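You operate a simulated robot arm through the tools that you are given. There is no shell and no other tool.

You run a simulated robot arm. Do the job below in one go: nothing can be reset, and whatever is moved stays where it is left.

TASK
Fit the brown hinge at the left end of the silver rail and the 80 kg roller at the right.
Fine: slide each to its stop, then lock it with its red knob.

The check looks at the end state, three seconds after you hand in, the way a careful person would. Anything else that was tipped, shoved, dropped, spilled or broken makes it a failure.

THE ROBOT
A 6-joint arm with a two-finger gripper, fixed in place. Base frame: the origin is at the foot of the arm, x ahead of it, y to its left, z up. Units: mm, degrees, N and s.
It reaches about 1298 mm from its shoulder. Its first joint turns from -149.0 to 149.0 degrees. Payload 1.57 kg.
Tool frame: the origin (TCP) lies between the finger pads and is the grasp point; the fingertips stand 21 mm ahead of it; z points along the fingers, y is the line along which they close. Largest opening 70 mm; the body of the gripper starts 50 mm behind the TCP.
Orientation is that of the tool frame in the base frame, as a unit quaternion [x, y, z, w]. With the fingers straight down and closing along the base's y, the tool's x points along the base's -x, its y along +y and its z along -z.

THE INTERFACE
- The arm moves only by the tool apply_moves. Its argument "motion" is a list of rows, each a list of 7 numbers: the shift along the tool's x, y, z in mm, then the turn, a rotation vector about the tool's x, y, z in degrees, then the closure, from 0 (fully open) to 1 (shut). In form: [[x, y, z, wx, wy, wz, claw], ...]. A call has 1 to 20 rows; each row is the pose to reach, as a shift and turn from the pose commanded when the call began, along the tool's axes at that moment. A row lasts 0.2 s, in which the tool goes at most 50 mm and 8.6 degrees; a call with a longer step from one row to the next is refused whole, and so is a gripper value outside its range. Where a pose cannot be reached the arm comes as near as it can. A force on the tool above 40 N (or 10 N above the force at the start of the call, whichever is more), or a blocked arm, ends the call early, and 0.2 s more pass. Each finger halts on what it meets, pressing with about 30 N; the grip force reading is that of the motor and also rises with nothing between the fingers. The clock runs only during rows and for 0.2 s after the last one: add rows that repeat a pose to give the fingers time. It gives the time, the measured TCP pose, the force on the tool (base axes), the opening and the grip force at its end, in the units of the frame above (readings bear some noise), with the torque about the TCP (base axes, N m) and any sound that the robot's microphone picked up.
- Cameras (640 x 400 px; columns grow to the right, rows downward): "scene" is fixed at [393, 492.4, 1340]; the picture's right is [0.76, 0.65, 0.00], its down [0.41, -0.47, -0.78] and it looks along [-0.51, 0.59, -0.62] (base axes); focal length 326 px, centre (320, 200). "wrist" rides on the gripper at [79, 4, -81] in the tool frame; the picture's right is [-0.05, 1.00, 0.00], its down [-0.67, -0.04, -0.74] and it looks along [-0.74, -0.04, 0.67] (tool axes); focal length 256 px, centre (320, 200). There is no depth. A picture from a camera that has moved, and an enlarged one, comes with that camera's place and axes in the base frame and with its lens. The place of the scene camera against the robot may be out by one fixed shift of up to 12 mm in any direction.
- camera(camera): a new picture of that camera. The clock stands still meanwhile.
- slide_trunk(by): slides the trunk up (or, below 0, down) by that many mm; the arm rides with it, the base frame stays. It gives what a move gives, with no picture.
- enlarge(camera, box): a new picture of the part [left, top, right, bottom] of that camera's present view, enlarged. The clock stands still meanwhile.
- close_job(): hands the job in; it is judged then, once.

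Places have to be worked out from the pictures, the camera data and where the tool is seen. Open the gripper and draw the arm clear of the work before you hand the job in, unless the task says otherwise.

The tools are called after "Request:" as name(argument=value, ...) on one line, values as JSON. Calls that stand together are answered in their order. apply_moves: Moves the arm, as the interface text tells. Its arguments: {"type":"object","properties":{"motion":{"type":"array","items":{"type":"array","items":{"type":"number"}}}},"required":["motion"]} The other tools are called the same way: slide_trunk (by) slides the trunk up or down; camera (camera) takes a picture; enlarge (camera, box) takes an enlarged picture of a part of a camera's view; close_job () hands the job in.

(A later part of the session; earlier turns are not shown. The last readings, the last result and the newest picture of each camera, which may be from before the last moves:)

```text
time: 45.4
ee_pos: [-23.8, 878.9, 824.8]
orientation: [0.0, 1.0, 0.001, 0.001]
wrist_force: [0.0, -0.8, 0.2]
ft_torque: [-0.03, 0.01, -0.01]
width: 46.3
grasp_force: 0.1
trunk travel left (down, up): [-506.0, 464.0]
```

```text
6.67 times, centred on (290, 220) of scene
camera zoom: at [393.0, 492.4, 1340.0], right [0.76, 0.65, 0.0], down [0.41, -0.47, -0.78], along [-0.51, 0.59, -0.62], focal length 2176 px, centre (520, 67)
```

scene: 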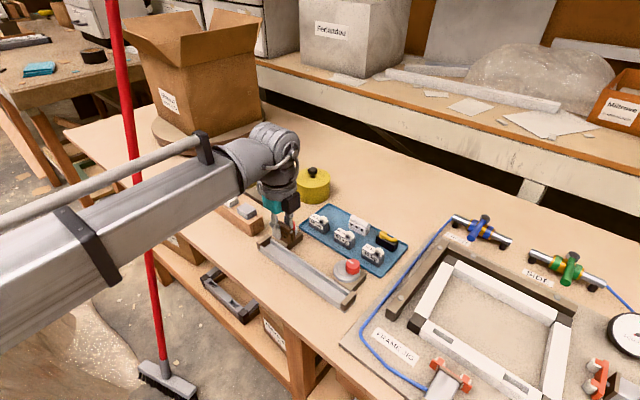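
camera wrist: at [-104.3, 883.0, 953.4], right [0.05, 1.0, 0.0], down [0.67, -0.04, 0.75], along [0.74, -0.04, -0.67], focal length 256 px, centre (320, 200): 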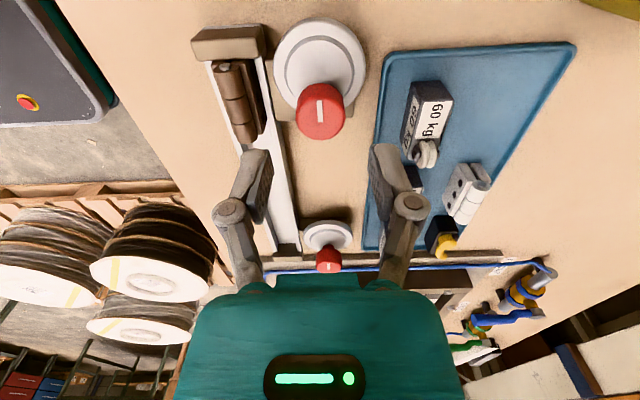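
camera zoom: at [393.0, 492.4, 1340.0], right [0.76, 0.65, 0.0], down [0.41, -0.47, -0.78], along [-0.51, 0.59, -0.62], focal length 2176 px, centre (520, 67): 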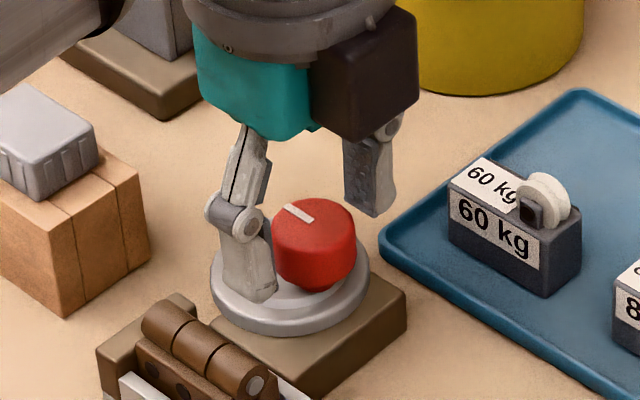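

The knob is centred in the tool (within 0.5 mm), fingertips about 16 mm below its top. Closing on it.

Request:
apply_moves(motion=[[0, 0, 0, 0, 0, 0, 0.45], [0, 0, 0, 0, 0, 0, 0.55], [0, 0, 0, 0, 0, 0, 0.7], [0, 0, 0, 0, 0, 0, 1], [0, 0, 0, 0, 0, 0, 1]])

Request:
enlarge(camera="wrist", box=[240, 100, 400, 260])

```text
time: 46.6
ee_pos: [-23.5, 878.1, 824.2]
orientation: [0.0, 1.0, 0.001, 0.001]
wrist_force: [0.1, 4.7, 3.2]
ft_torque: [0.12, -0.01, 0.01]
width: 29.4
grasp_force: 32.4
trunk travel left (down, up): [-506.0, 464.0]
```

```text
2.50 times, centred on (320, 180) of wrist
camera zoom: at [-103.0, 883.1, 906.6], right [0.05, 1.0, 0.0], down [0.67, -0.04, 0.75], along [0.74, -0.04, -0.67], focal length 640 px, centre (320, 250)
```

zoom: 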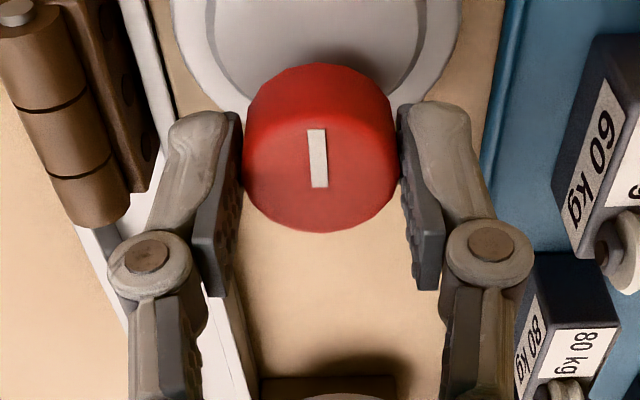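

Knob gripped (29.4 mm). I'll ease the 4.7 N side load by 0.3 mm and start turning counter-clockwise (seen from above), 20° first.

Request:
apply_moves(motion=[[0, 0.3, 0, 0, 0, 0, 1], [0, 0.3, 0, 0, 0, -4, 1], [0, 0.3, 0, 0, 0, -8, 1], [0, 0.3, 0, 0, 0, -12, 1], [0, 0.3, 0, 0, 0, -16, 1], [0, 0.3, 0, 0, 0, -20, 1]])

Request:
camera(camera="wrist")

Request:
enlarge(camera="scene", box=[250, 190, 320, 260])

```text
time: 48.0
ee_pos: [-22.7, 878.8, 823.6]
orientation: [-0.175, 0.985, 0.0, 0.001]
wrist_force: [1.4, 2.6, 2.9]
ft_torque: [-0.14, 0.04, 0.05]
width: 29.5
grasp_force: 32.4
trunk travel left (down, up): [-506.0, 464.0]
```

```text
taken
camera wrist: at [-99.6, 855.6, 906.6], right [-0.29, 0.96, 0.0], down [0.64, 0.2, 0.75], along [0.71, 0.22, -0.67], focal length 256 px, centre (320, 200)
```

wrist: 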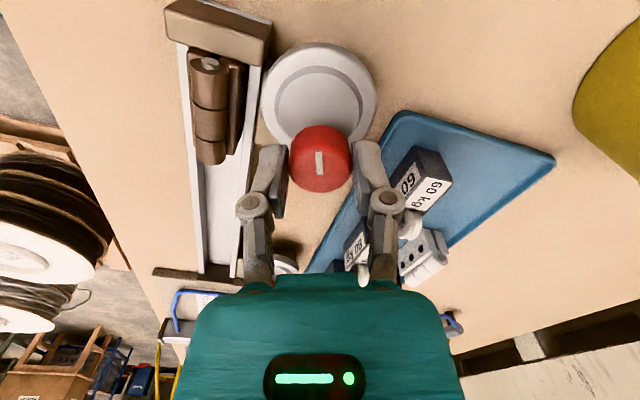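

```text
5.71 times, centred on (285, 225) of scene
camera zoom: at [393.0, 492.4, 1340.0], right [0.76, 0.65, 0.0], down [0.41, -0.47, -0.78], along [-0.51, 0.59, -0.62], focal length 1865 px, centre (520, 57)
```

zoom: 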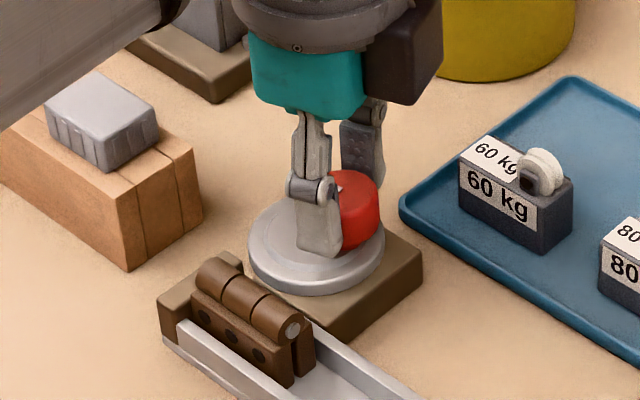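

The disc turns with the knob about the knob's axis, and the lobe swings toward the rail. Continuing to turn another 25°.

Request:
apply_moves(motion=[[0, 0, 0, 0, 0, -4, 1], [0, 0, 0, 0, 0, -8, 1], [0, 0, 0, 0, 0, -12, 1], [0, 0, 0, 0, 0, -16, 1], [0, 0, 0, 0, 0, -20, 1], [0, 0, 0, 0, 0, -25, 1]])

Request:
camera(camera="wrist")

Request:
enlarge(camera="scene", box=[250, 190, 320, 260])

```text
time: 49.4
ee_pos: [-23.7, 878.8, 825.0]
orientation: [-0.384, 0.923, 0.0, 0.001]
wrist_force: [2.7, 6.6, 5.8]
ft_torque: [0.44, -0.11, 0.01]
width: 29.6
grasp_force: 32.3
trunk travel left (down, up): [-506.0, 464.0]
```

```text
taken
camera wrist: at [-82.5, 825.5, 906.6], right [-0.67, 0.74, 0.0], down [0.49, 0.45, 0.75], along [0.55, 0.5, -0.67], focal length 256 px, centre (320, 200)
```

wrist: 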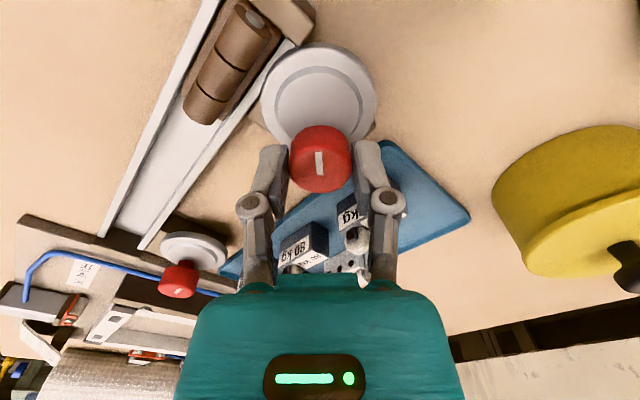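

```text
5.71 times, centred on (285, 225) of scene
camera zoom: at [393.0, 492.4, 1340.0], right [0.76, 0.65, 0.0], down [0.41, -0.47, -0.78], along [-0.51, 0.59, -0.62], focal length 1865 px, centre (520, 57)
```

zoom: 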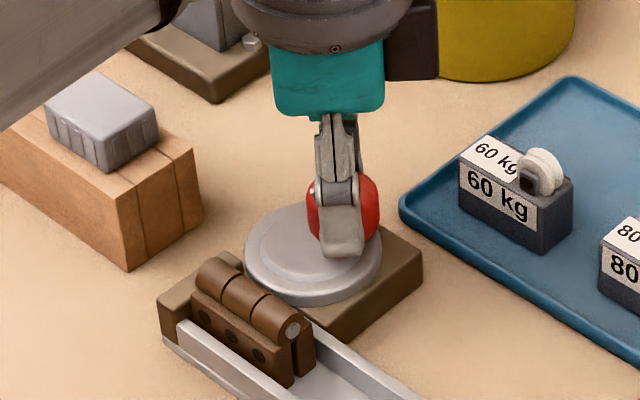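

Turned 45° with the disc coming over the rail wall. Continuing another 20°.

Request:
apply_moves(motion=[[0, 0, 0, 0, 0, -4, 1], [0, 0, 0, 0, 0, -8, 1], [0, 0, 0, 0, 0, -12, 1], [0, 0, 0, 0, 0, -16, 1], [0, 0, 0, 0, 0, -20, 1]])

Request:
camera(camera="wrist")

Request:
enlarge(camera="scene", box=[250, 190, 320, 260])

```text
time: 50.6
ee_pos: [-22.9, 877.8, 825.3]
orientation: [-0.538, 0.843, 0.0, 0.001]
wrist_force: [0.6, 4.3, 3.7]
ft_torque: [0.23, -0.34, 0.01]
width: 29.3
grasp_force: 32.1
trunk travel left (down, up): [-506.0, 464.0]
```

```text
taken
camera wrist: at [-60.7, 808.6, 906.6], right [-0.88, 0.47, 0.0], down [0.31, 0.59, 0.75], along [0.35, 0.66, -0.67], focal length 256 px, centre (320, 200)
```

wrist: 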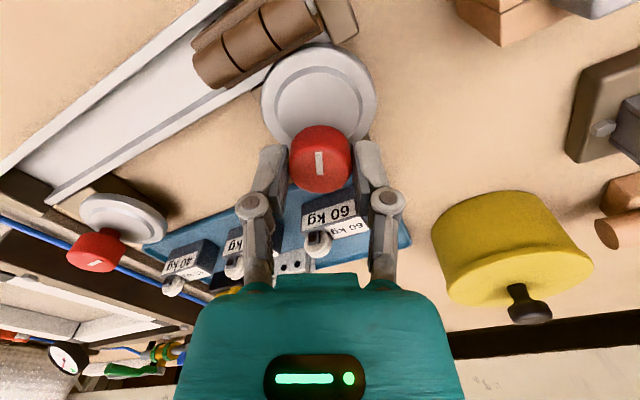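

```text
5.71 times, centred on (285, 225) of scene
camera zoom: at [393.0, 492.4, 1340.0], right [0.76, 0.65, 0.0], down [0.41, -0.47, -0.78], along [-0.51, 0.59, -0.62], focal length 1865 px, centre (520, 57)
```

zoom: 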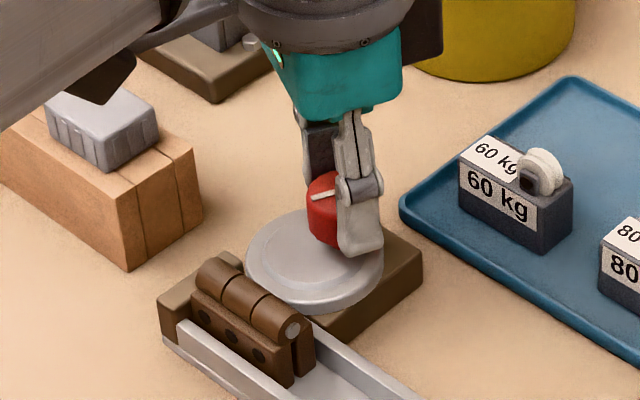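

65° turned, no resistance yet. Continuing carefully toward 90°.

Request:
apply_moves(motion=[[0, 0, 0, 0, 0, -4, 1], [0, 0, 0, 0, 0, -8, 1], [0, 0, 0, 0, 0, -12, 1], [0, 0, 0, 0, 0, -15, 1]])

Request:
camera(camera="wrist")

Request:
enlarge(camera="scene", box=[260, 205, 310, 255])

```text
time: 51.6
ee_pos: [-23.8, 878.4, 823.8]
orientation: [-0.643, 0.766, -0.001, 0.001]
wrist_force: [0.4, 2.7, 2.7]
ft_torque: [0.2, 0.16, 0.0]
width: 29.5
grasp_force: 31.8
trunk travel left (down, up): [-506.0, 464.0]
```

```text
taken
camera wrist: at [-41.2, 801.3, 906.7], right [-0.97, 0.22, 0.0], down [0.15, 0.65, 0.75], along [0.17, 0.73, -0.67], focal length 256 px, centre (320, 200)
```

wrist: 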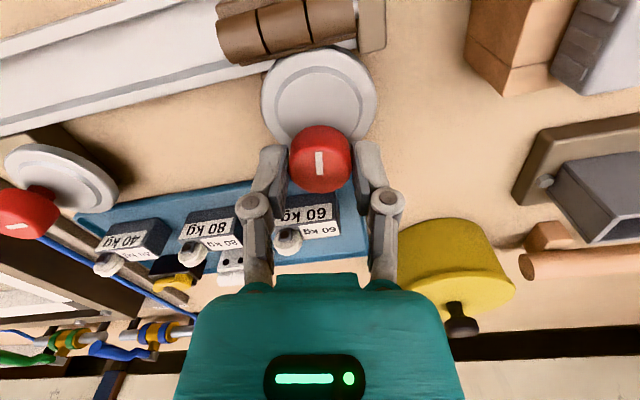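

```text
8.00 times, centred on (285, 230) of scene
camera zoom: at [393.0, 492.4, 1340.0], right [0.76, 0.65, 0.0], down [0.41, -0.47, -0.78], along [-0.51, 0.59, -0.62], focal length 2611 px, centre (600, -40)
```

zoom: 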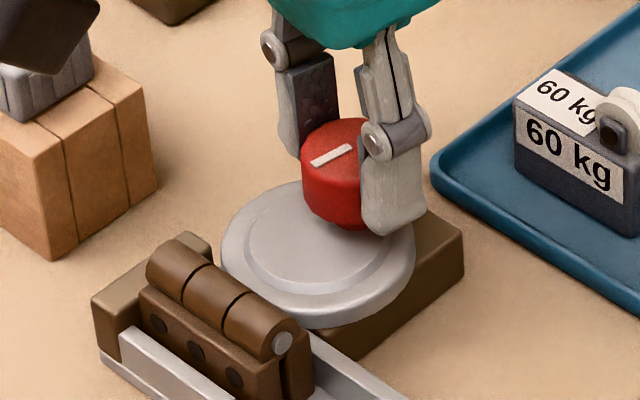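

80° now. I'll look closely at the gap between disc and hinge.

Request:
enlarge(camera="wrist", box=[210, 0, 400, 90])

```text
3.37 times, centred on (305, 45) of wrist
camera zoom: at [-41.2, 801.3, 906.7], right [-0.97, 0.22, 0.0], down [0.15, 0.65, 0.75], along [0.17, 0.73, -0.67], focal length 862 px, centre (370, 722)
```

zoom: 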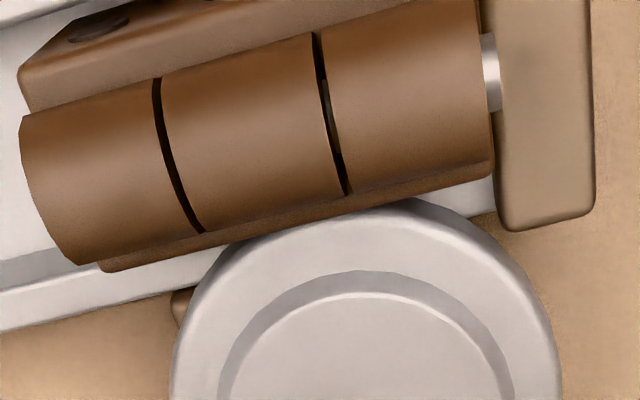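

The disc rim is right next to the hinge's leaf. Continuing the last 10° while watching torque.

Request:
apply_moves(motion=[[0, 0, 0, 0, 0, -3, 1], [0, 0, 0, 0, 0, -6, 1], [0, 0, 0, 0, 0, -8, 1], [0, 0, 0, 0, 0, -10, 1]])

Request:
enlarge(camera="wrist", box=[210, 0, 400, 200])

Request:
enlarge(camera="scene", box=[260, 205, 310, 255])

```text
time: 52.6
ee_pos: [-22.7, 878.7, 824.7]
orientation: [0.707, -0.707, 0.001, -0.001]
wrist_force: [1.3, -6.2, -3.1]
ft_torque: [0.74, -0.07, -0.02]
width: 29.5
grasp_force: 32.0
trunk travel left (down, up): [-506.0, 464.0]
```

```text
2.00 times, centred on (305, 100) of wrist
camera zoom: at [-27.5, 799.5, 906.7], right [-1.0, 0.05, 0.0], down [0.03, 0.67, 0.74], along [0.04, 0.74, -0.67], focal length 512 px, centre (350, 400)
```

zoom: 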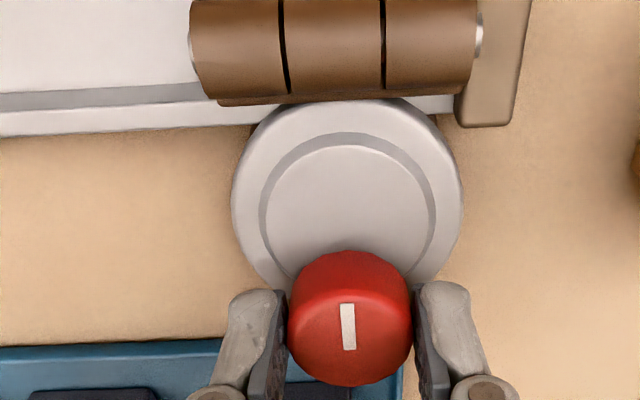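

```text
8.00 times, centred on (285, 230) of scene
camera zoom: at [393.0, 492.4, 1340.0], right [0.76, 0.65, 0.0], down [0.41, -0.47, -0.78], along [-0.51, 0.59, -0.62], focal length 2611 px, centre (600, -40)
```

zoom: 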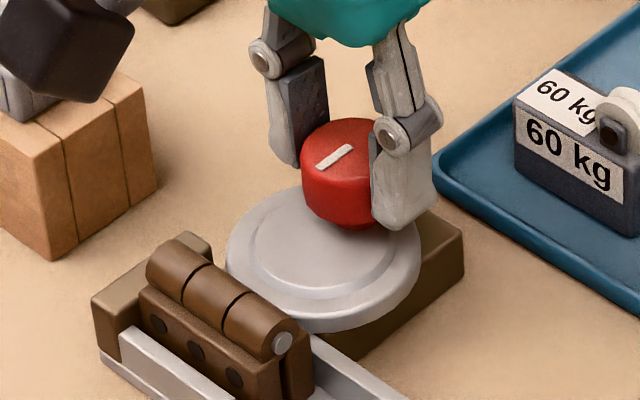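

At 90° the lobe points to the rail. I'll check the mark's true direction and the hinge's end against its stop in close-ups.

Request:
enlarge(camera="wrist", box=[270, 110, 370, 200])

Request:
enlarge(camera="wrist", box=[220, 0, 400, 70])

```text
4.44 times, centred on (320, 155) of wrist
camera zoom: at [-27.5, 799.5, 906.7], right [-1.0, 0.05, 0.0], down [0.03, 0.67, 0.74], along [0.04, 0.74, -0.67], focal length 1138 px, centre (320, 400)
```

zoom: 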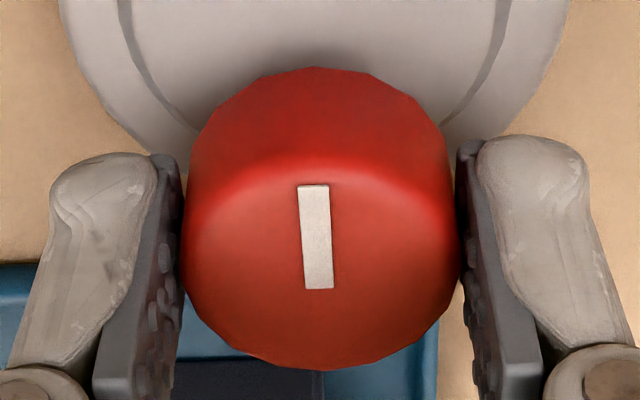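

```text
3.56 times, centred on (310, 35) of wrist
camera zoom: at [-27.5, 799.5, 906.7], right [-1.0, 0.05, 0.0], down [0.03, 0.67, 0.74], along [0.04, 0.74, -0.67], focal length 910 px, centre (356, 787)
```

zoom: 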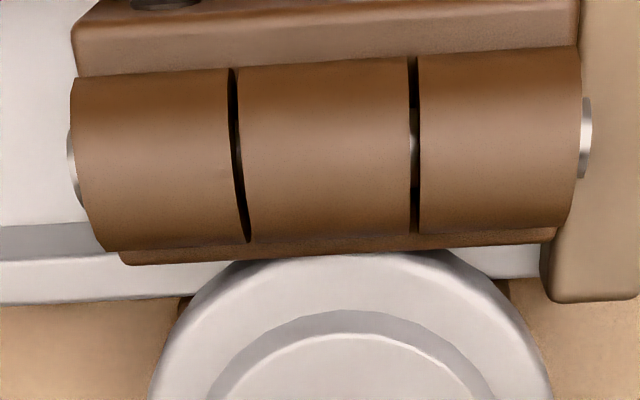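

The knob has followed exactly 90° with no slip and the lobe is against the hinge side. I'll probe a few degrees more to feel whether this is the end of its travel.

Request:
apply_moves(motion=[[0, 0, 0, 0, 0, -2, 1], [0, 0, 0, 0, 0, -4, 1], [0, 0, 0, 0, 0, -6, 1], [0, 0, 0, 0, 0, -6, 1]])

Request:
enlarge(camera="wrist", box=[270, 110, 370, 200])

Request:
enlarge(camera="wrist", box=[220, 0, 400, 70])

```text
time: 53.6
ee_pos: [-23.8, 879.4, 824.9]
orientation: [0.744, -0.668, 0.0, -0.002]
wrist_force: [-4.8, 3.4, 3.9]
ft_torque: [-0.14, 0.13, -0.21]
width: 29.3
grasp_force: 31.8
trunk travel left (down, up): [-506.0, 464.0]
```

```text
4.44 times, centred on (320, 155) of wrist
camera zoom: at [-19.2, 800.4, 906.7], right [-1.0, -0.05, 0.0], down [-0.04, 0.67, 0.75], along [-0.04, 0.74, -0.67], focal length 1138 px, centre (320, 400)
```

zoom: 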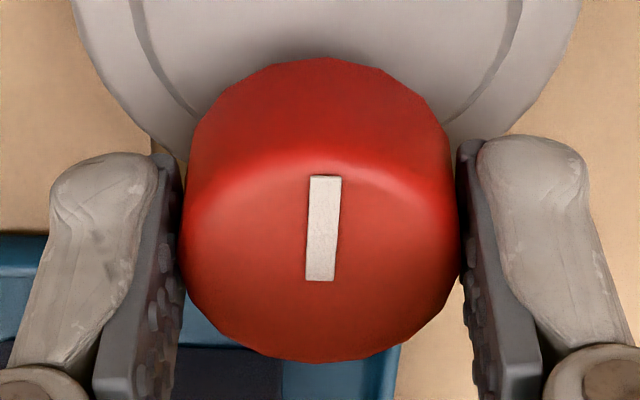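

```text
3.56 times, centred on (310, 35) of wrist
camera zoom: at [-19.2, 800.4, 906.7], right [-1.0, -0.05, 0.0], down [-0.04, 0.67, 0.75], along [-0.04, 0.74, -0.67], focal length 910 px, centre (356, 787)
```

zoom: 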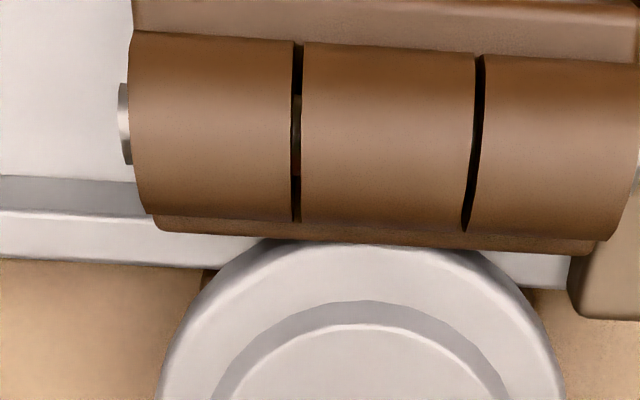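

The gripper turned 6° further but the knob did not, and a torque of -0.21 N m shows: the knob is at its end, locked. Opening the fingers and rising.

Request:
apply_moves(motion=[[0, 0, 0, 0, 0, -6, 0.5], [0, 0, 0, 0, 0, -6, 0.4], [0, 0, 0, 0, 0, -6, 0.34], [0, 0, 0, 0, 0, -6, 0.34]])

```text
time: 54.6
ee_pos: [-22.1, 879.7, 825.0]
orientation: [0.777, -0.629, 0.0, 0.0]
wrist_force: [-0.4, -0.4, -0.1]
ft_torque: [0.0, -0.02, 0.01]
width: 46.1
grasp_force: 0.0
trunk travel left (down, up): [-506.0, 464.0]
```

Released (I repeated the 6° offset by mistake, but that only pushed in the locking direction). Raising clear and looking.

Request:
slide_trunk(by=50)

Request:
camera(camera="wrist")

Request:
enlarge(camera="scene", box=[250, 200, 320, 260])

```text
time: 55.6
ee_pos: [-23.8, 879.8, 874.0]
orientation: [0.777, -0.629, 0.0, 0.0]
wrist_force: [-0.4, -0.3, -0.9]
ft_torque: [0.03, -0.01, -0.02]
width: 46.2
grasp_force: 0.1
trunk travel left (down, up): [-556.0, 414.0]
```

```text
taken
camera wrist: at [-10.7, 800.8, 956.6], right [-0.99, -0.16, 0.0], down [-0.11, 0.66, 0.74], along [-0.12, 0.74, -0.67], focal length 256 px, centre (320, 200)
```

wrist: 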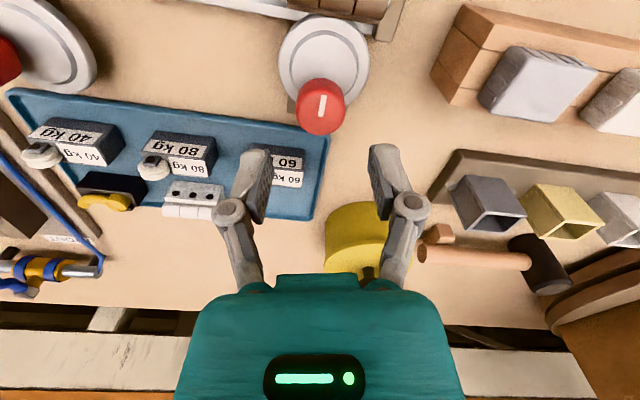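

```text
6.67 times, centred on (285, 230) of scene
camera zoom: at [393.0, 492.4, 1340.0], right [0.76, 0.65, 0.0], down [0.41, -0.47, -0.78], along [-0.51, 0.59, -0.62], focal length 2176 px, centre (553, 0)
```

zoom: 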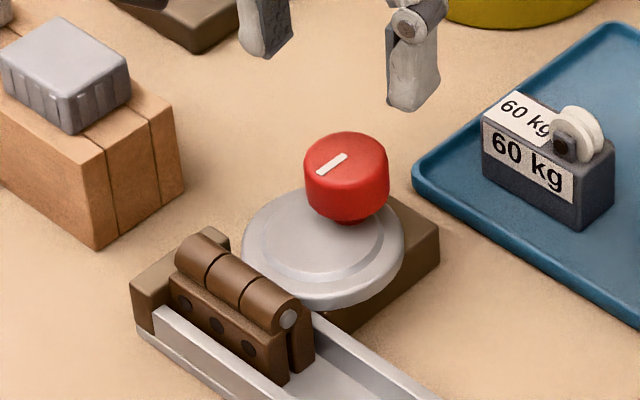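

The disc now presses the side of the hinge, and the hinge still sits at the stop. Next the 80 kg roller: I turn the tool back to its first orientation while moving above the roller (about x=80, y=955).

Request:
apply_moves(motion=[[-4, -9, 0, 0, 0, 7.9, 0.34], [-8, -18, 0, 0, 0, 15.7, 0.34], [-12.1, -27, 0, 0, 0, 23.5, 0.34], [-16.2, -36, 0, 0, 0, 31.4, 0.34], [-20.2, -45, 0, 0, 0, 39.2, 0.34], [-24.2, -54, 0, 0, 0, 47.1, 0.34], [-28.3, -63, 0, 0, 0, 54.9, 0.34], [-32.3, -72, 0, 0, 0, 62.8, 0.34], [-36.3, -81, 0, 0, 0, 70.6, 0.34], [-40.4, -90, 0, 0, 0, 78.5, 0.34], [-44.4, -99, 0, 0, 0, 86.3, 0.34], [-48.5, -108, 0, 0, 0, 94.2, 0.34], [-52.5, -117, 0, 0, 0, 102, 0.34]])

Request:
camera(camera="wrist")

Request:
enlarge(camera="wrist", box=[240, 40, 400, 200])

Request:
camera(camera="scene")

```text
time: 58.4
ee_pos: [80.6, 954.1, 873.5]
orientation: [0.0, 1.0, 0.0, 0.0]
wrist_force: [-0.3, 0.4, -0.4]
ft_torque: [0.03, 0.02, 0.0]
width: 46.2
grasp_force: 0.1
trunk travel left (down, up): [-556.0, 414.0]
```

```text
taken
camera wrist: at [1.6, 959.2, 956.5], right [0.06, 1.0, 0.0], down [0.67, -0.04, 0.75], along [0.74, -0.04, -0.67], focal length 256 px, centre (320, 200)
```

wrist: 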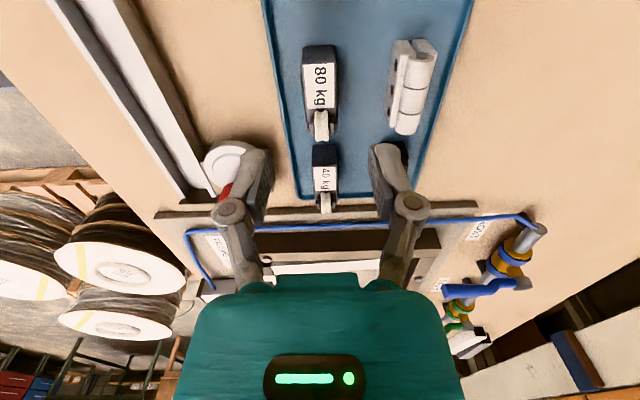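

```text
2.50 times, centred on (320, 120) of wrist
camera zoom: at [1.6, 959.2, 956.5], right [0.06, 1.0, 0.0], down [0.67, -0.04, 0.75], along [0.74, -0.04, -0.67], focal length 640 px, centre (320, 400)
```

zoom: 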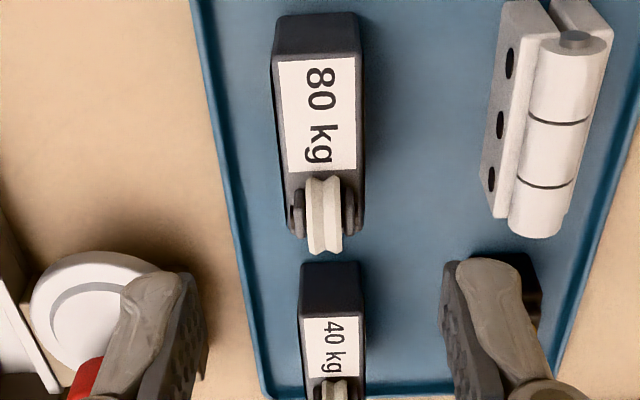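

```text
taken
```

scene: 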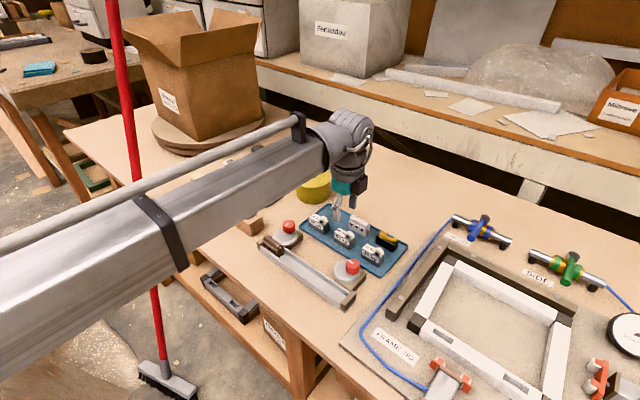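

The 80 kg block lies square to the tool, spanning about x=61…110 and y≈944…966 with its top at z≈794. I'll centre the grip over it (about +5 mm in x) and lower so the tips are ~16 mm above its bottom.

Request:
apply_moves(motion=[[-3, 0.2, 0, 0, 0, 0, 0.4], [-5.5, 0.3, 0, 0, 0, 0, 0.4], [-5.5, 0.3, 0, 0, 0, 0, 0.4]])

Request:
slide_trunk(by=-73)

Request:
enlarge(camera="wrist", box=[240, 60, 400, 220])

Request:
enlarge(camera="scene", box=[310, 190, 390, 260])

```text
time: 59.2
ee_pos: [85.7, 955.0, 873.7]
orientation: [0.0, 1.0, 0.001, 0.001]
wrist_force: [0.5, -0.1, 0.2]
ft_torque: [0.01, -0.01, 0.01]
width: 42.2
grasp_force: 0.1
trunk travel left (down, up): [-556.0, 414.0]
```

```text
time: 60.3
ee_pos: [84.6, 955.0, 801.5]
orientation: [0.0, 1.0, -0.001, 0.001]
wrist_force: [0.1, 0.2, -0.1]
ft_torque: [-0.01, -0.02, 0.0]
width: 41.9
grasp_force: 0.0
trunk travel left (down, up): [-483.0, 487.0]
```

```text
2.50 times, centred on (320, 140) of wrist
camera zoom: at [6.4, 959.3, 883.6], right [0.05, 1.0, 0.0], down [0.67, -0.04, 0.75], along [0.74, -0.04, -0.67], focal length 640 px, centre (320, 350)
```

zoom: 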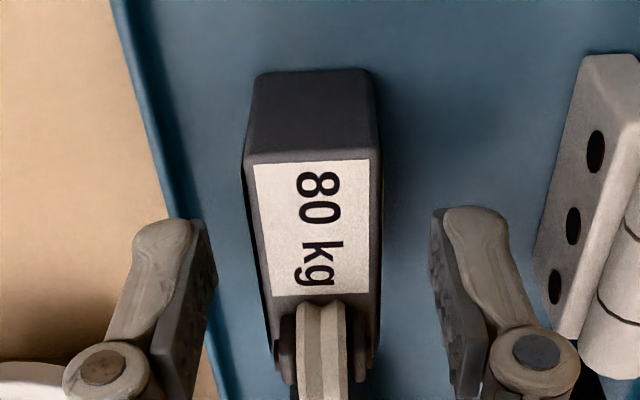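

```text
5.71 times, centred on (350, 225) of scene
camera zoom: at [393.0, 492.4, 1340.0], right [0.76, 0.65, 0.0], down [0.41, -0.47, -0.78], along [-0.51, 0.59, -0.62], focal length 1865 px, centre (149, 57)
```

zoom: 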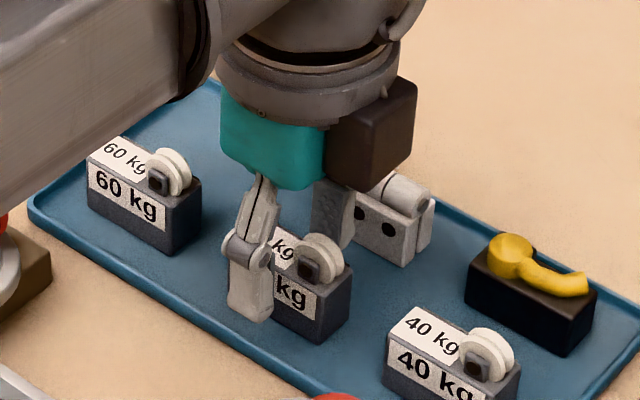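

Fingers straddle the middle of the 80 kg block (its -x end is 24 mm from the tool axis, length about 48 mm). Closing, then a small test lift.

Request:
apply_moves(motion=[[0, 0, 0, 0, 0, 0, 0.55], [0, 0, 0, 0, 0, 0, 0.7], [0, 0, 0, 0, 0, 0, 0.9], [0, 0, 0, 0, 0, 0, 1], [0, 0, 0, 0, 0, 0, 1], [0, 0, 0, 0, 0, 0, 1]])

Request:
slide_trunk(by=6)

Request:
enlarge(camera="wrist", box=[240, 60, 400, 220])

Request:
enlarge(camera="scene", box=[310, 190, 390, 260])

```text
time: 61.7
ee_pos: [85.5, 955.1, 800.6]
orientation: [0.0, 1.0, 0.0, 0.001]
wrist_force: [0.4, 0.9, 2.0]
ft_torque: [0.02, 0.0, -0.02]
width: 20.8
grasp_force: 29.6
trunk travel left (down, up): [-483.0, 487.0]
```

```text
time: 62.2
ee_pos: [86.4, 955.3, 807.6]
orientation: [0.0, 1.0, 0.0, 0.0]
wrist_force: [0.4, -1.0, -1.4]
ft_torque: [0.0, -0.03, 0.0]
width: 21.0
grasp_force: 29.6
trunk travel left (down, up): [-489.0, 481.0]
```

```text
2.50 times, centred on (320, 140) of wrist
camera zoom: at [6.4, 959.4, 889.5], right [0.05, 1.0, 0.0], down [0.67, -0.04, 0.75], along [0.74, -0.04, -0.67], focal length 640 px, centre (320, 350)
```

zoom: 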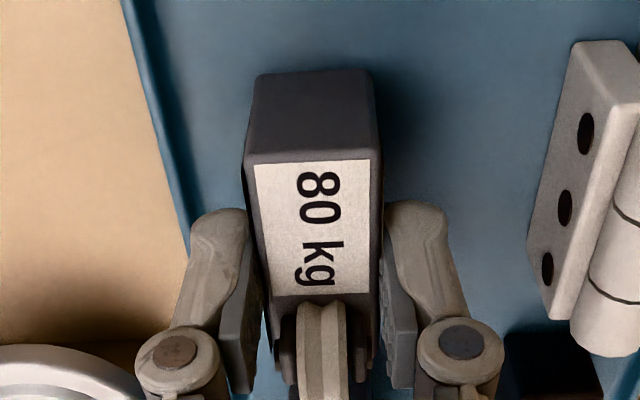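

```text
5.71 times, centred on (350, 225) of scene
camera zoom: at [393.0, 492.4, 1340.0], right [0.76, 0.65, 0.0], down [0.41, -0.47, -0.78], along [-0.51, 0.59, -0.62], focal length 1865 px, centre (149, 57)
```

zoom: 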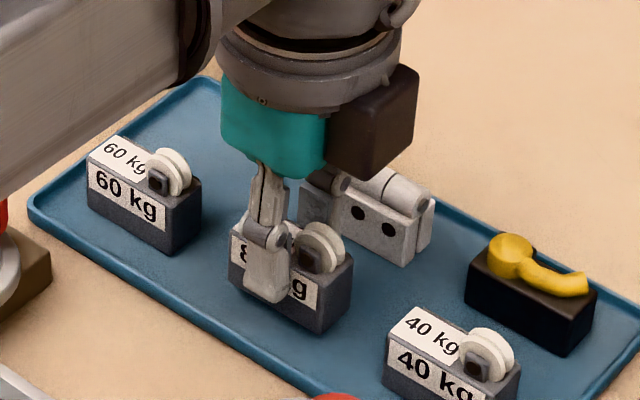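

The block came up with the gripper (width 21.0). Lifting to travel height in two steps.

Request:
slide_trunk(by=24)

Request:
slide_trunk(by=45)

Request:
camera(camera="wrist")

```text
time: 62.9
ee_pos: [85.7, 955.1, 830.3]
orientation: [0.0, 1.0, 0.0, 0.001]
wrist_force: [0.4, 0.5, -1.8]
ft_torque: [0.02, 0.0, 0.01]
width: 20.9
grasp_force: 29.6
trunk travel left (down, up): [-513.0, 457.0]
```

```text
time: 63.8
ee_pos: [85.3, 955.5, 876.2]
orientation: [0.0, 1.0, 0.0, 0.001]
wrist_force: [-0.6, -0.5, -0.5]
ft_torque: [0.0, 0.02, 0.03]
width: 21.3
grasp_force: 29.9
trunk travel left (down, up): [-558.0, 412.0]
```

```text
taken
camera wrist: at [6.4, 959.5, 958.4], right [0.05, 1.0, 0.0], down [0.67, -0.04, 0.75], along [0.74, -0.04, -0.67], focal length 256 px, centre (320, 200)
```

wrist: 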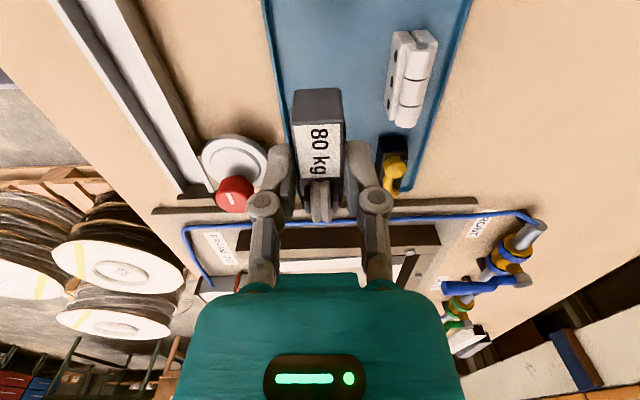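

Holding. Now I carry the block over the rail's middle (about x=70, y=825).

Request:
apply_moves(motion=[[4, -32, 0, 0, 0, 0, 1], [8, -65, 0, 0, 0, 0, 1], [12, -98, 0, 0, 0, 0, 1], [16, -130, 0, 0, 0, 0, 1], [16, -130, 0, 0, 0, 0, 1]])

Request:
slide_trunk(by=-50)

Request:
camera(camera="wrist")

Request:
enlarge(camera="wrist", box=[260, 20, 380, 140])

```text
time: 65.0
ee_pos: [69.1, 826.3, 877.1]
orientation: [0.0, 1.0, 0.0, 0.001]
wrist_force: [0.7, 0.3, -0.2]
ft_torque: [0.02, -0.01, -0.02]
width: 21.1
grasp_force: 30.0
trunk travel left (down, up): [-558.0, 412.0]
```

```text
time: 65.9
ee_pos: [68.7, 825.0, 826.8]
orientation: [0.0, 1.0, 0.0, 0.001]
wrist_force: [-0.1, -0.2, 0.0]
ft_torque: [0.0, 0.02, -0.01]
width: 21.1
grasp_force: 29.4
trunk travel left (down, up): [-508.0, 462.0]
```

```text
taken
camera wrist: at [-9.3, 829.7, 908.6], right [0.05, 1.0, 0.0], down [0.67, -0.04, 0.75], along [0.74, -0.04, -0.67], focal length 256 px, centre (320, 200)
```

wrist: 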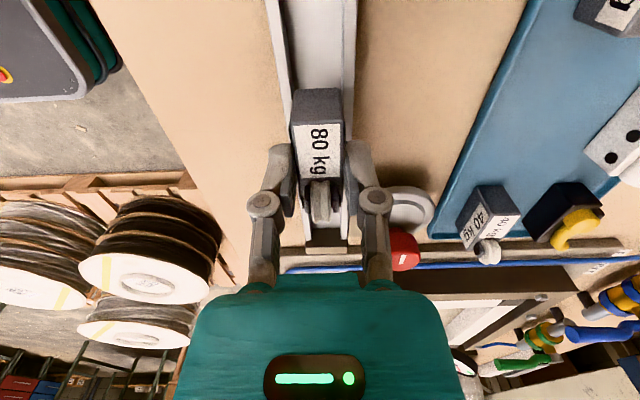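

```text
3.33 times, centred on (320, 80) of wrist
camera zoom: at [-9.3, 829.7, 908.6], right [0.05, 1.0, 0.0], down [0.67, -0.04, 0.75], along [0.74, -0.04, -0.67], focal length 853 px, centre (320, 600)
```

zoom: 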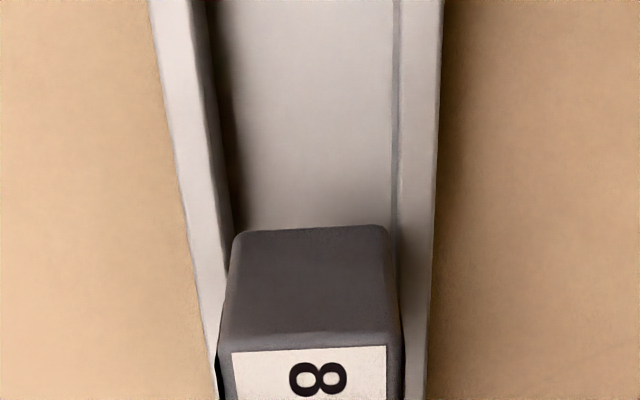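

The block is centred over the channel within 0.5 mm. Lowering 18 mm, then small steps.

Request:
slide_trunk(by=-18)

Request:
slide_trunk(by=-3)

Request:
enlarge(camera="scene", box=[290, 235, 350, 295])

```text
time: 66.6
ee_pos: [70.7, 825.9, 808.3]
orientation: [0.0, 1.0, 0.0, 0.001]
wrist_force: [0.5, 0.0, -1.3]
ft_torque: [-0.02, -0.01, -0.02]
width: 20.8
grasp_force: 30.7
trunk travel left (down, up): [-490.0, 480.0]
```

```text
time: 67.1
ee_pos: [70.6, 824.8, 805.0]
orientation: [0.0, 1.0, 0.0, 0.002]
wrist_force: [-0.2, -0.2, -1.5]
ft_torque: [0.0, -0.03, 0.03]
width: 21.1
grasp_force: 29.7
trunk travel left (down, up): [-487.0, 483.0]
```

```text
6.67 times, centred on (320, 265) of scene
camera zoom: at [393.0, 492.4, 1340.0], right [0.76, 0.65, 0.0], down [0.41, -0.47, -0.78], along [-0.51, 0.59, -0.62], focal length 2176 px, centre (320, -233)
```

zoom: 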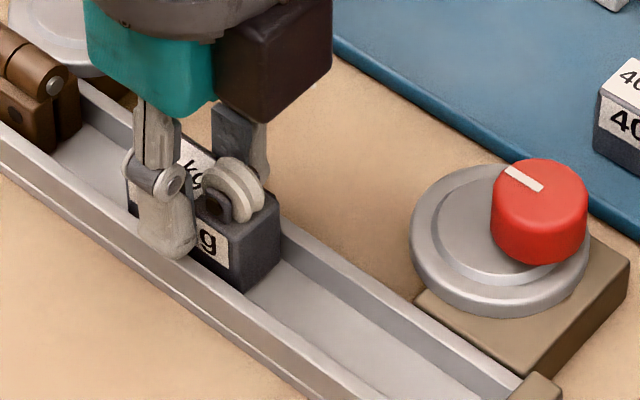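

The block is inside the channel walls, no contact yet. Lowering by 1.5 mm steps.

Request:
slide_trunk(by=-1.5)

Request:
slide_trunk(by=-1.5)

```text
time: 67.6
ee_pos: [70.6, 826.0, 802.6]
orientation: [0.001, 1.0, 0.0, 0.001]
wrist_force: [0.4, -0.3, -0.9]
ft_torque: [0.02, -0.02, 0.0]
width: 20.8
grasp_force: 30.1
trunk travel left (down, up): [-485.0, 485.0]
```

```text
time: 68.1
ee_pos: [71.4, 824.4, 802.9]
orientation: [0.0, 1.0, 0.001, 0.001]
wrist_force: [0.6, 2.1, 9.0]
ft_torque: [0.07, -0.01, 0.0]
width: 21.5
grasp_force: 30.2
trunk travel left (down, up): [-484.0, 486.0]
```

9 N of contact at the expected floor height, so the block is seated. Opening slightly, and regripping 10 mm further toward its +x end for the slide.

Request:
apply_moves(motion=[[0, 0, 0, 0, 0, 0, 0.66], [0, 0, 0, 0, 0, 0, 0.62], [0, 0, 0, 0, 0, 0, 0.6], [0, 0, 0, 0, 0, 0, 0.6], [-5, 0, 0, 0, 0, 0, 0.6], [-10, 0, 0, 0, 0, 0, 0.6], [-10, 0, 0, 0, 0, 0, 0.6]])

Request:
enlarge(camera="wrist", box=[250, 40, 390, 180])

Request:
enlarge(camera="scene", box=[290, 235, 350, 295])

```text
time: 69.7
ee_pos: [80.5, 825.2, 802.0]
orientation: [-0.001, 1.0, 0.0, 0.001]
wrist_force: [-0.8, 0.1, 0.3]
ft_torque: [0.02, -0.01, -0.01]
width: 28.1
grasp_force: 0.1
trunk travel left (down, up): [-484.0, 486.0]
```

```text
2.86 times, centred on (320, 110) of wrist
camera zoom: at [0.9, 829.7, 884.6], right [0.05, 1.0, 0.0], down [0.67, -0.04, 0.75], along [0.74, -0.04, -0.67], focal length 731 px, centre (320, 457)
```

zoom: 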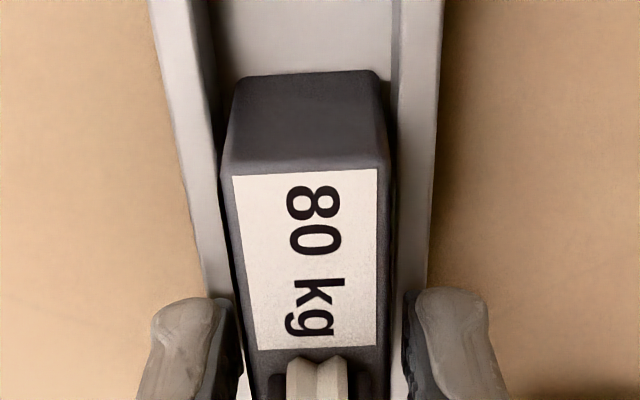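

```text
6.67 times, centred on (320, 265) of scene
camera zoom: at [393.0, 492.4, 1340.0], right [0.76, 0.65, 0.0], down [0.41, -0.47, -0.78], along [-0.51, 0.59, -0.62], focal length 2176 px, centre (320, -233)
```

zoom: 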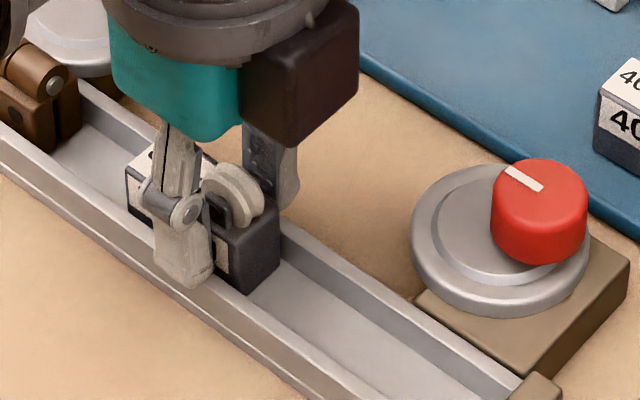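

The block sits flat in the channel with the fingers at its wheel half. Closing and sliding toward the right stop.

Request:
apply_moves(motion=[[0, 0, 0, 0, 0, 0, 0.68], [0, 0, 0, 0, 0, 0, 0.8], [0, 0, 0, 0, 0, 0, 1], [0, 0, 0, 0, 0, 0, 1]])

Request:
apply_moves(motion=[[-8, 0, 0, 0, 0, 0, 1], [-16, 0, 0, 0, 0, 0, 1], [-24, 0, 0, 0, 0, 0, 1], [-32, 0, 0, 0, 0, 0, 1], [-40, 0, 0, 0, 0, 0, 1], [-40, 0, 0, 0, 0, 0, 1]])

Request:
camera(camera="wrist")

Request:
enlarge(camera="scene", box=[305, 245, 375, 315])

```text
time: 70.7
ee_pos: [80.3, 825.3, 802.3]
orientation: [0.0, 1.0, 0.0, 0.001]
wrist_force: [0.6, 0.0, 0.8]
ft_torque: [0.01, -0.03, 0.02]
width: 21.1
grasp_force: 29.9
trunk travel left (down, up): [-484.0, 486.0]
```

```text
time: 72.1
ee_pos: [120.9, 826.3, 802.9]
orientation: [0.0, 1.0, 0.0, 0.001]
wrist_force: [0.0, -0.2, 0.5]
ft_torque: [0.01, 0.05, -0.03]
width: 21.1
grasp_force: 29.6
trunk travel left (down, up): [-484.0, 486.0]
```

```text
taken
camera wrist: at [41.4, 829.8, 884.6], right [0.05, 1.0, 0.0], down [0.67, -0.04, 0.75], along [0.74, -0.04, -0.67], focal length 256 px, centre (320, 200)
```

wrist: 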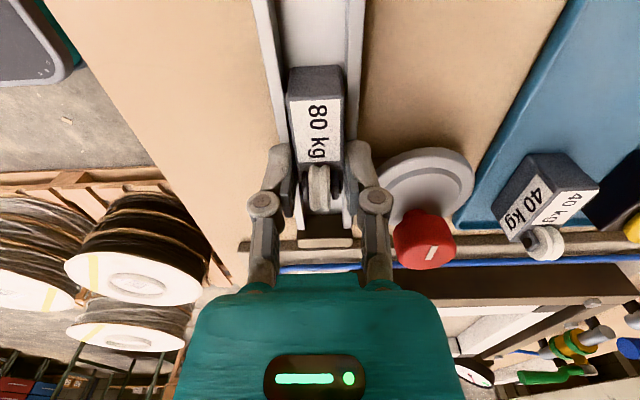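

```text
5.71 times, centred on (340, 280) of scene
camera zoom: at [393.0, 492.4, 1340.0], right [0.76, 0.65, 0.0], down [0.41, -0.47, -0.78], along [-0.51, 0.59, -0.62], focal length 1865 px, centre (206, -257)
```

zoom: 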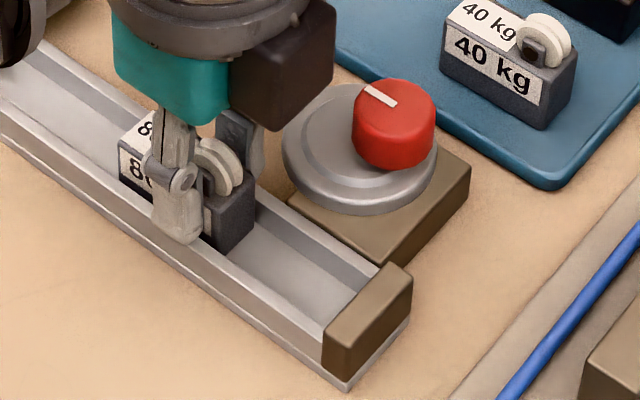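

Sliding freely, about 50 mm remain. The rear finger will pass close to the right disc's rim, so I'll advance 15 mm and check the clearance.

Request:
apply_moves(motion=[[-5, 0, 0, 0, 0, 0, 1], [-10, 0, 0, 0, 0, 0, 1], [-15, 0, 0, 0, 0, 0, 1], [-15, 0, 0, 0, 0, 0, 1]])

Request:
enlarge(camera="wrist", box=[260, 120, 480, 280])

Request:
enlarge(camera="scene", box=[310, 245, 370, 305])

```text
time: 73.1
ee_pos: [134.7, 826.0, 801.5]
orientation: [0.0, 1.0, 0.0, 0.001]
wrist_force: [-0.9, -0.6, 0.6]
ft_torque: [-0.02, 0.02, 0.0]
width: 21.2
grasp_force: 30.4
trunk travel left (down, up): [-484.0, 486.0]
```

```text
2.50 times, centred on (370, 200) of wrist
camera zoom: at [56.1, 830.7, 884.6], right [0.05, 1.0, 0.0], down [0.67, -0.04, 0.75], along [0.74, -0.04, -0.67], focal length 640 px, centre (195, 200)
```

zoom: 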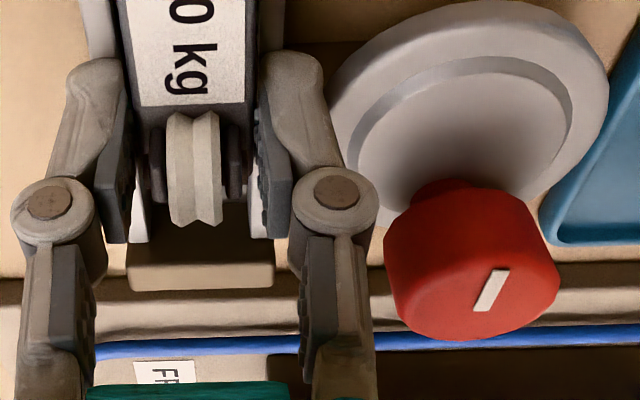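

```text
6.67 times, centred on (340, 275) of scene
camera zoom: at [393.0, 492.4, 1340.0], right [0.76, 0.65, 0.0], down [0.41, -0.47, -0.78], along [-0.51, 0.59, -0.62], focal length 2176 px, centre (187, -300)
```

zoom: 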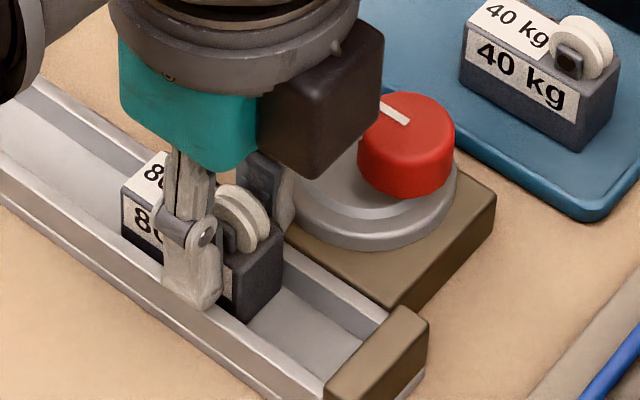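

The rear finger passes very close to the disc rim. The block has about 3 mm play toward -y in the channel, so I'll shift it 2 mm that way and then go on in small steps.

Request:
apply_moves(motion=[[0, -1, 0, 0, 0, 0, 1], [0, -2, 0, 0, 0, 0, 1], [0, -2, 0, 0, 0, 0, 1]])

Request:
apply_moves(motion=[[-3, 0, 0, 0, 0, 0, 1], [-6, 0, 0, 0, 0, 0, 1], [-9, 0, 0, 0, 0, 0, 1], [-12, 0, 0, 0, 0, 0, 1]])

Request:
enlarge(camera="wrist", box=[260, 80, 480, 240])

Request:
enlarge(camera="scene", box=[310, 245, 370, 305])

```text
time: 73.9
ee_pos: [134.7, 823.7, 803.0]
orientation: [-0.001, 1.0, 0.001, 0.002]
wrist_force: [-0.6, -0.6, 1.0]
ft_torque: [0.0, 0.01, 0.03]
width: 21.1
grasp_force: 30.0
trunk travel left (down, up): [-484.0, 486.0]
```

```text
time: 74.9
ee_pos: [147.3, 823.1, 802.1]
orientation: [0.0, 1.0, 0.0, 0.001]
wrist_force: [-0.2, 0.1, 0.3]
ft_torque: [0.0, -0.01, 0.01]
width: 21.0
grasp_force: 29.9
trunk travel left (down, up): [-484.0, 486.0]
```

```text
2.50 times, centred on (370, 160) of wrist
camera zoom: at [67.9, 827.8, 884.6], right [0.05, 1.0, 0.0], down [0.67, -0.04, 0.75], along [0.74, -0.04, -0.67], focal length 640 px, centre (195, 300)
```

zoom: 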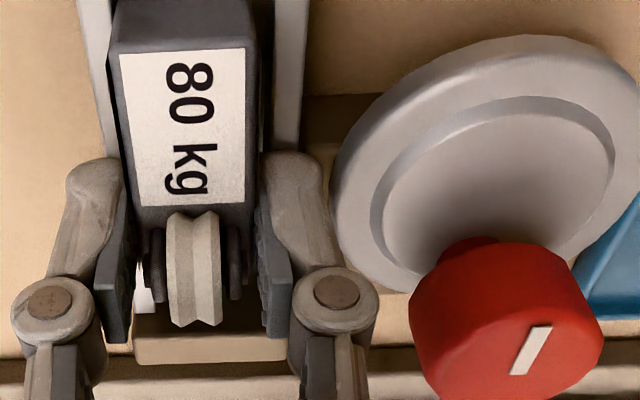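

```text
6.67 times, centred on (340, 275) of scene
camera zoom: at [393.0, 492.4, 1340.0], right [0.76, 0.65, 0.0], down [0.41, -0.47, -0.78], along [-0.51, 0.59, -0.62], focal length 2176 px, centre (187, -300)
```

zoom: 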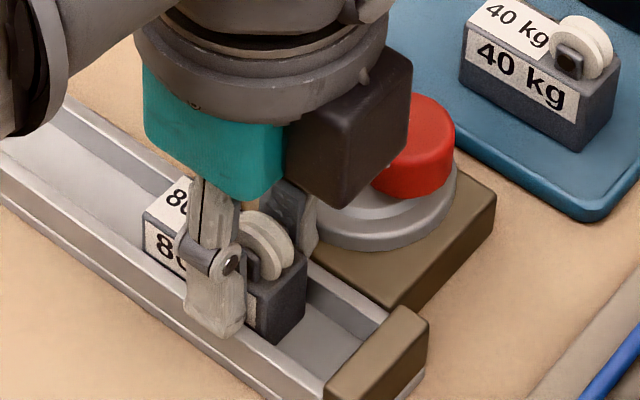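

No contact with the disc. About 25 mm remain to the right stop; advancing 18 mm.

Request:
apply_moves(motion=[[-4, 0, 0, 0, 0, 0, 1], [-8, 0, 0, 0, 0, 0, 1], [-12, 0, 0, 0, 0, 0, 1], [-15, 0, 0, 0, 0, 0, 1], [-18, 0, 0, 0, 0, 0, 1]])

Request:
enlarge(camera="wrist", box=[260, 100, 480, 260])

Request:
enlarge(camera="scene", box=[310, 250, 370, 310])

```text
time: 76.1
ee_pos: [165.1, 823.9, 801.6]
orientation: [0.0, 1.0, 0.0, 0.001]
wrist_force: [-0.2, -0.1, -0.1]
ft_torque: [-0.02, -0.03, 0.03]
width: 21.1
grasp_force: 30.2
trunk travel left (down, up): [-484.0, 486.0]
```

```text
2.50 times, centred on (370, 180) of wrist
camera zoom: at [86.0, 828.2, 884.6], right [0.05, 1.0, 0.0], down [0.67, -0.04, 0.75], along [0.74, -0.04, -0.67], focal length 640 px, centre (195, 250)
```

zoom: 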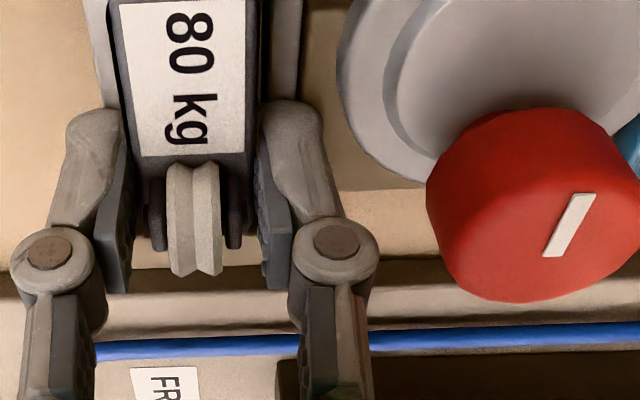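

```text
6.67 times, centred on (340, 280) of scene
camera zoom: at [393.0, 492.4, 1340.0], right [0.76, 0.65, 0.0], down [0.41, -0.47, -0.78], along [-0.51, 0.59, -0.62], focal length 2176 px, centre (187, -333)
```

zoom: 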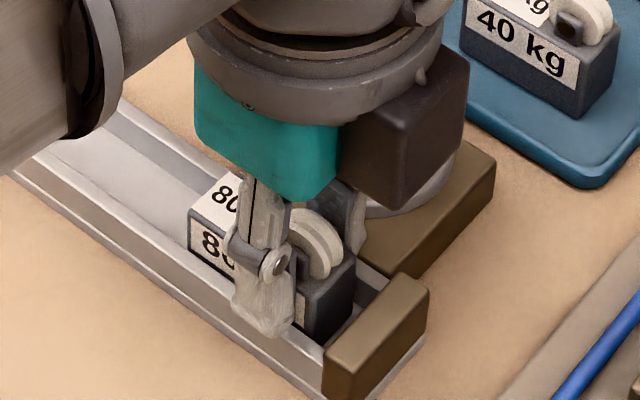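

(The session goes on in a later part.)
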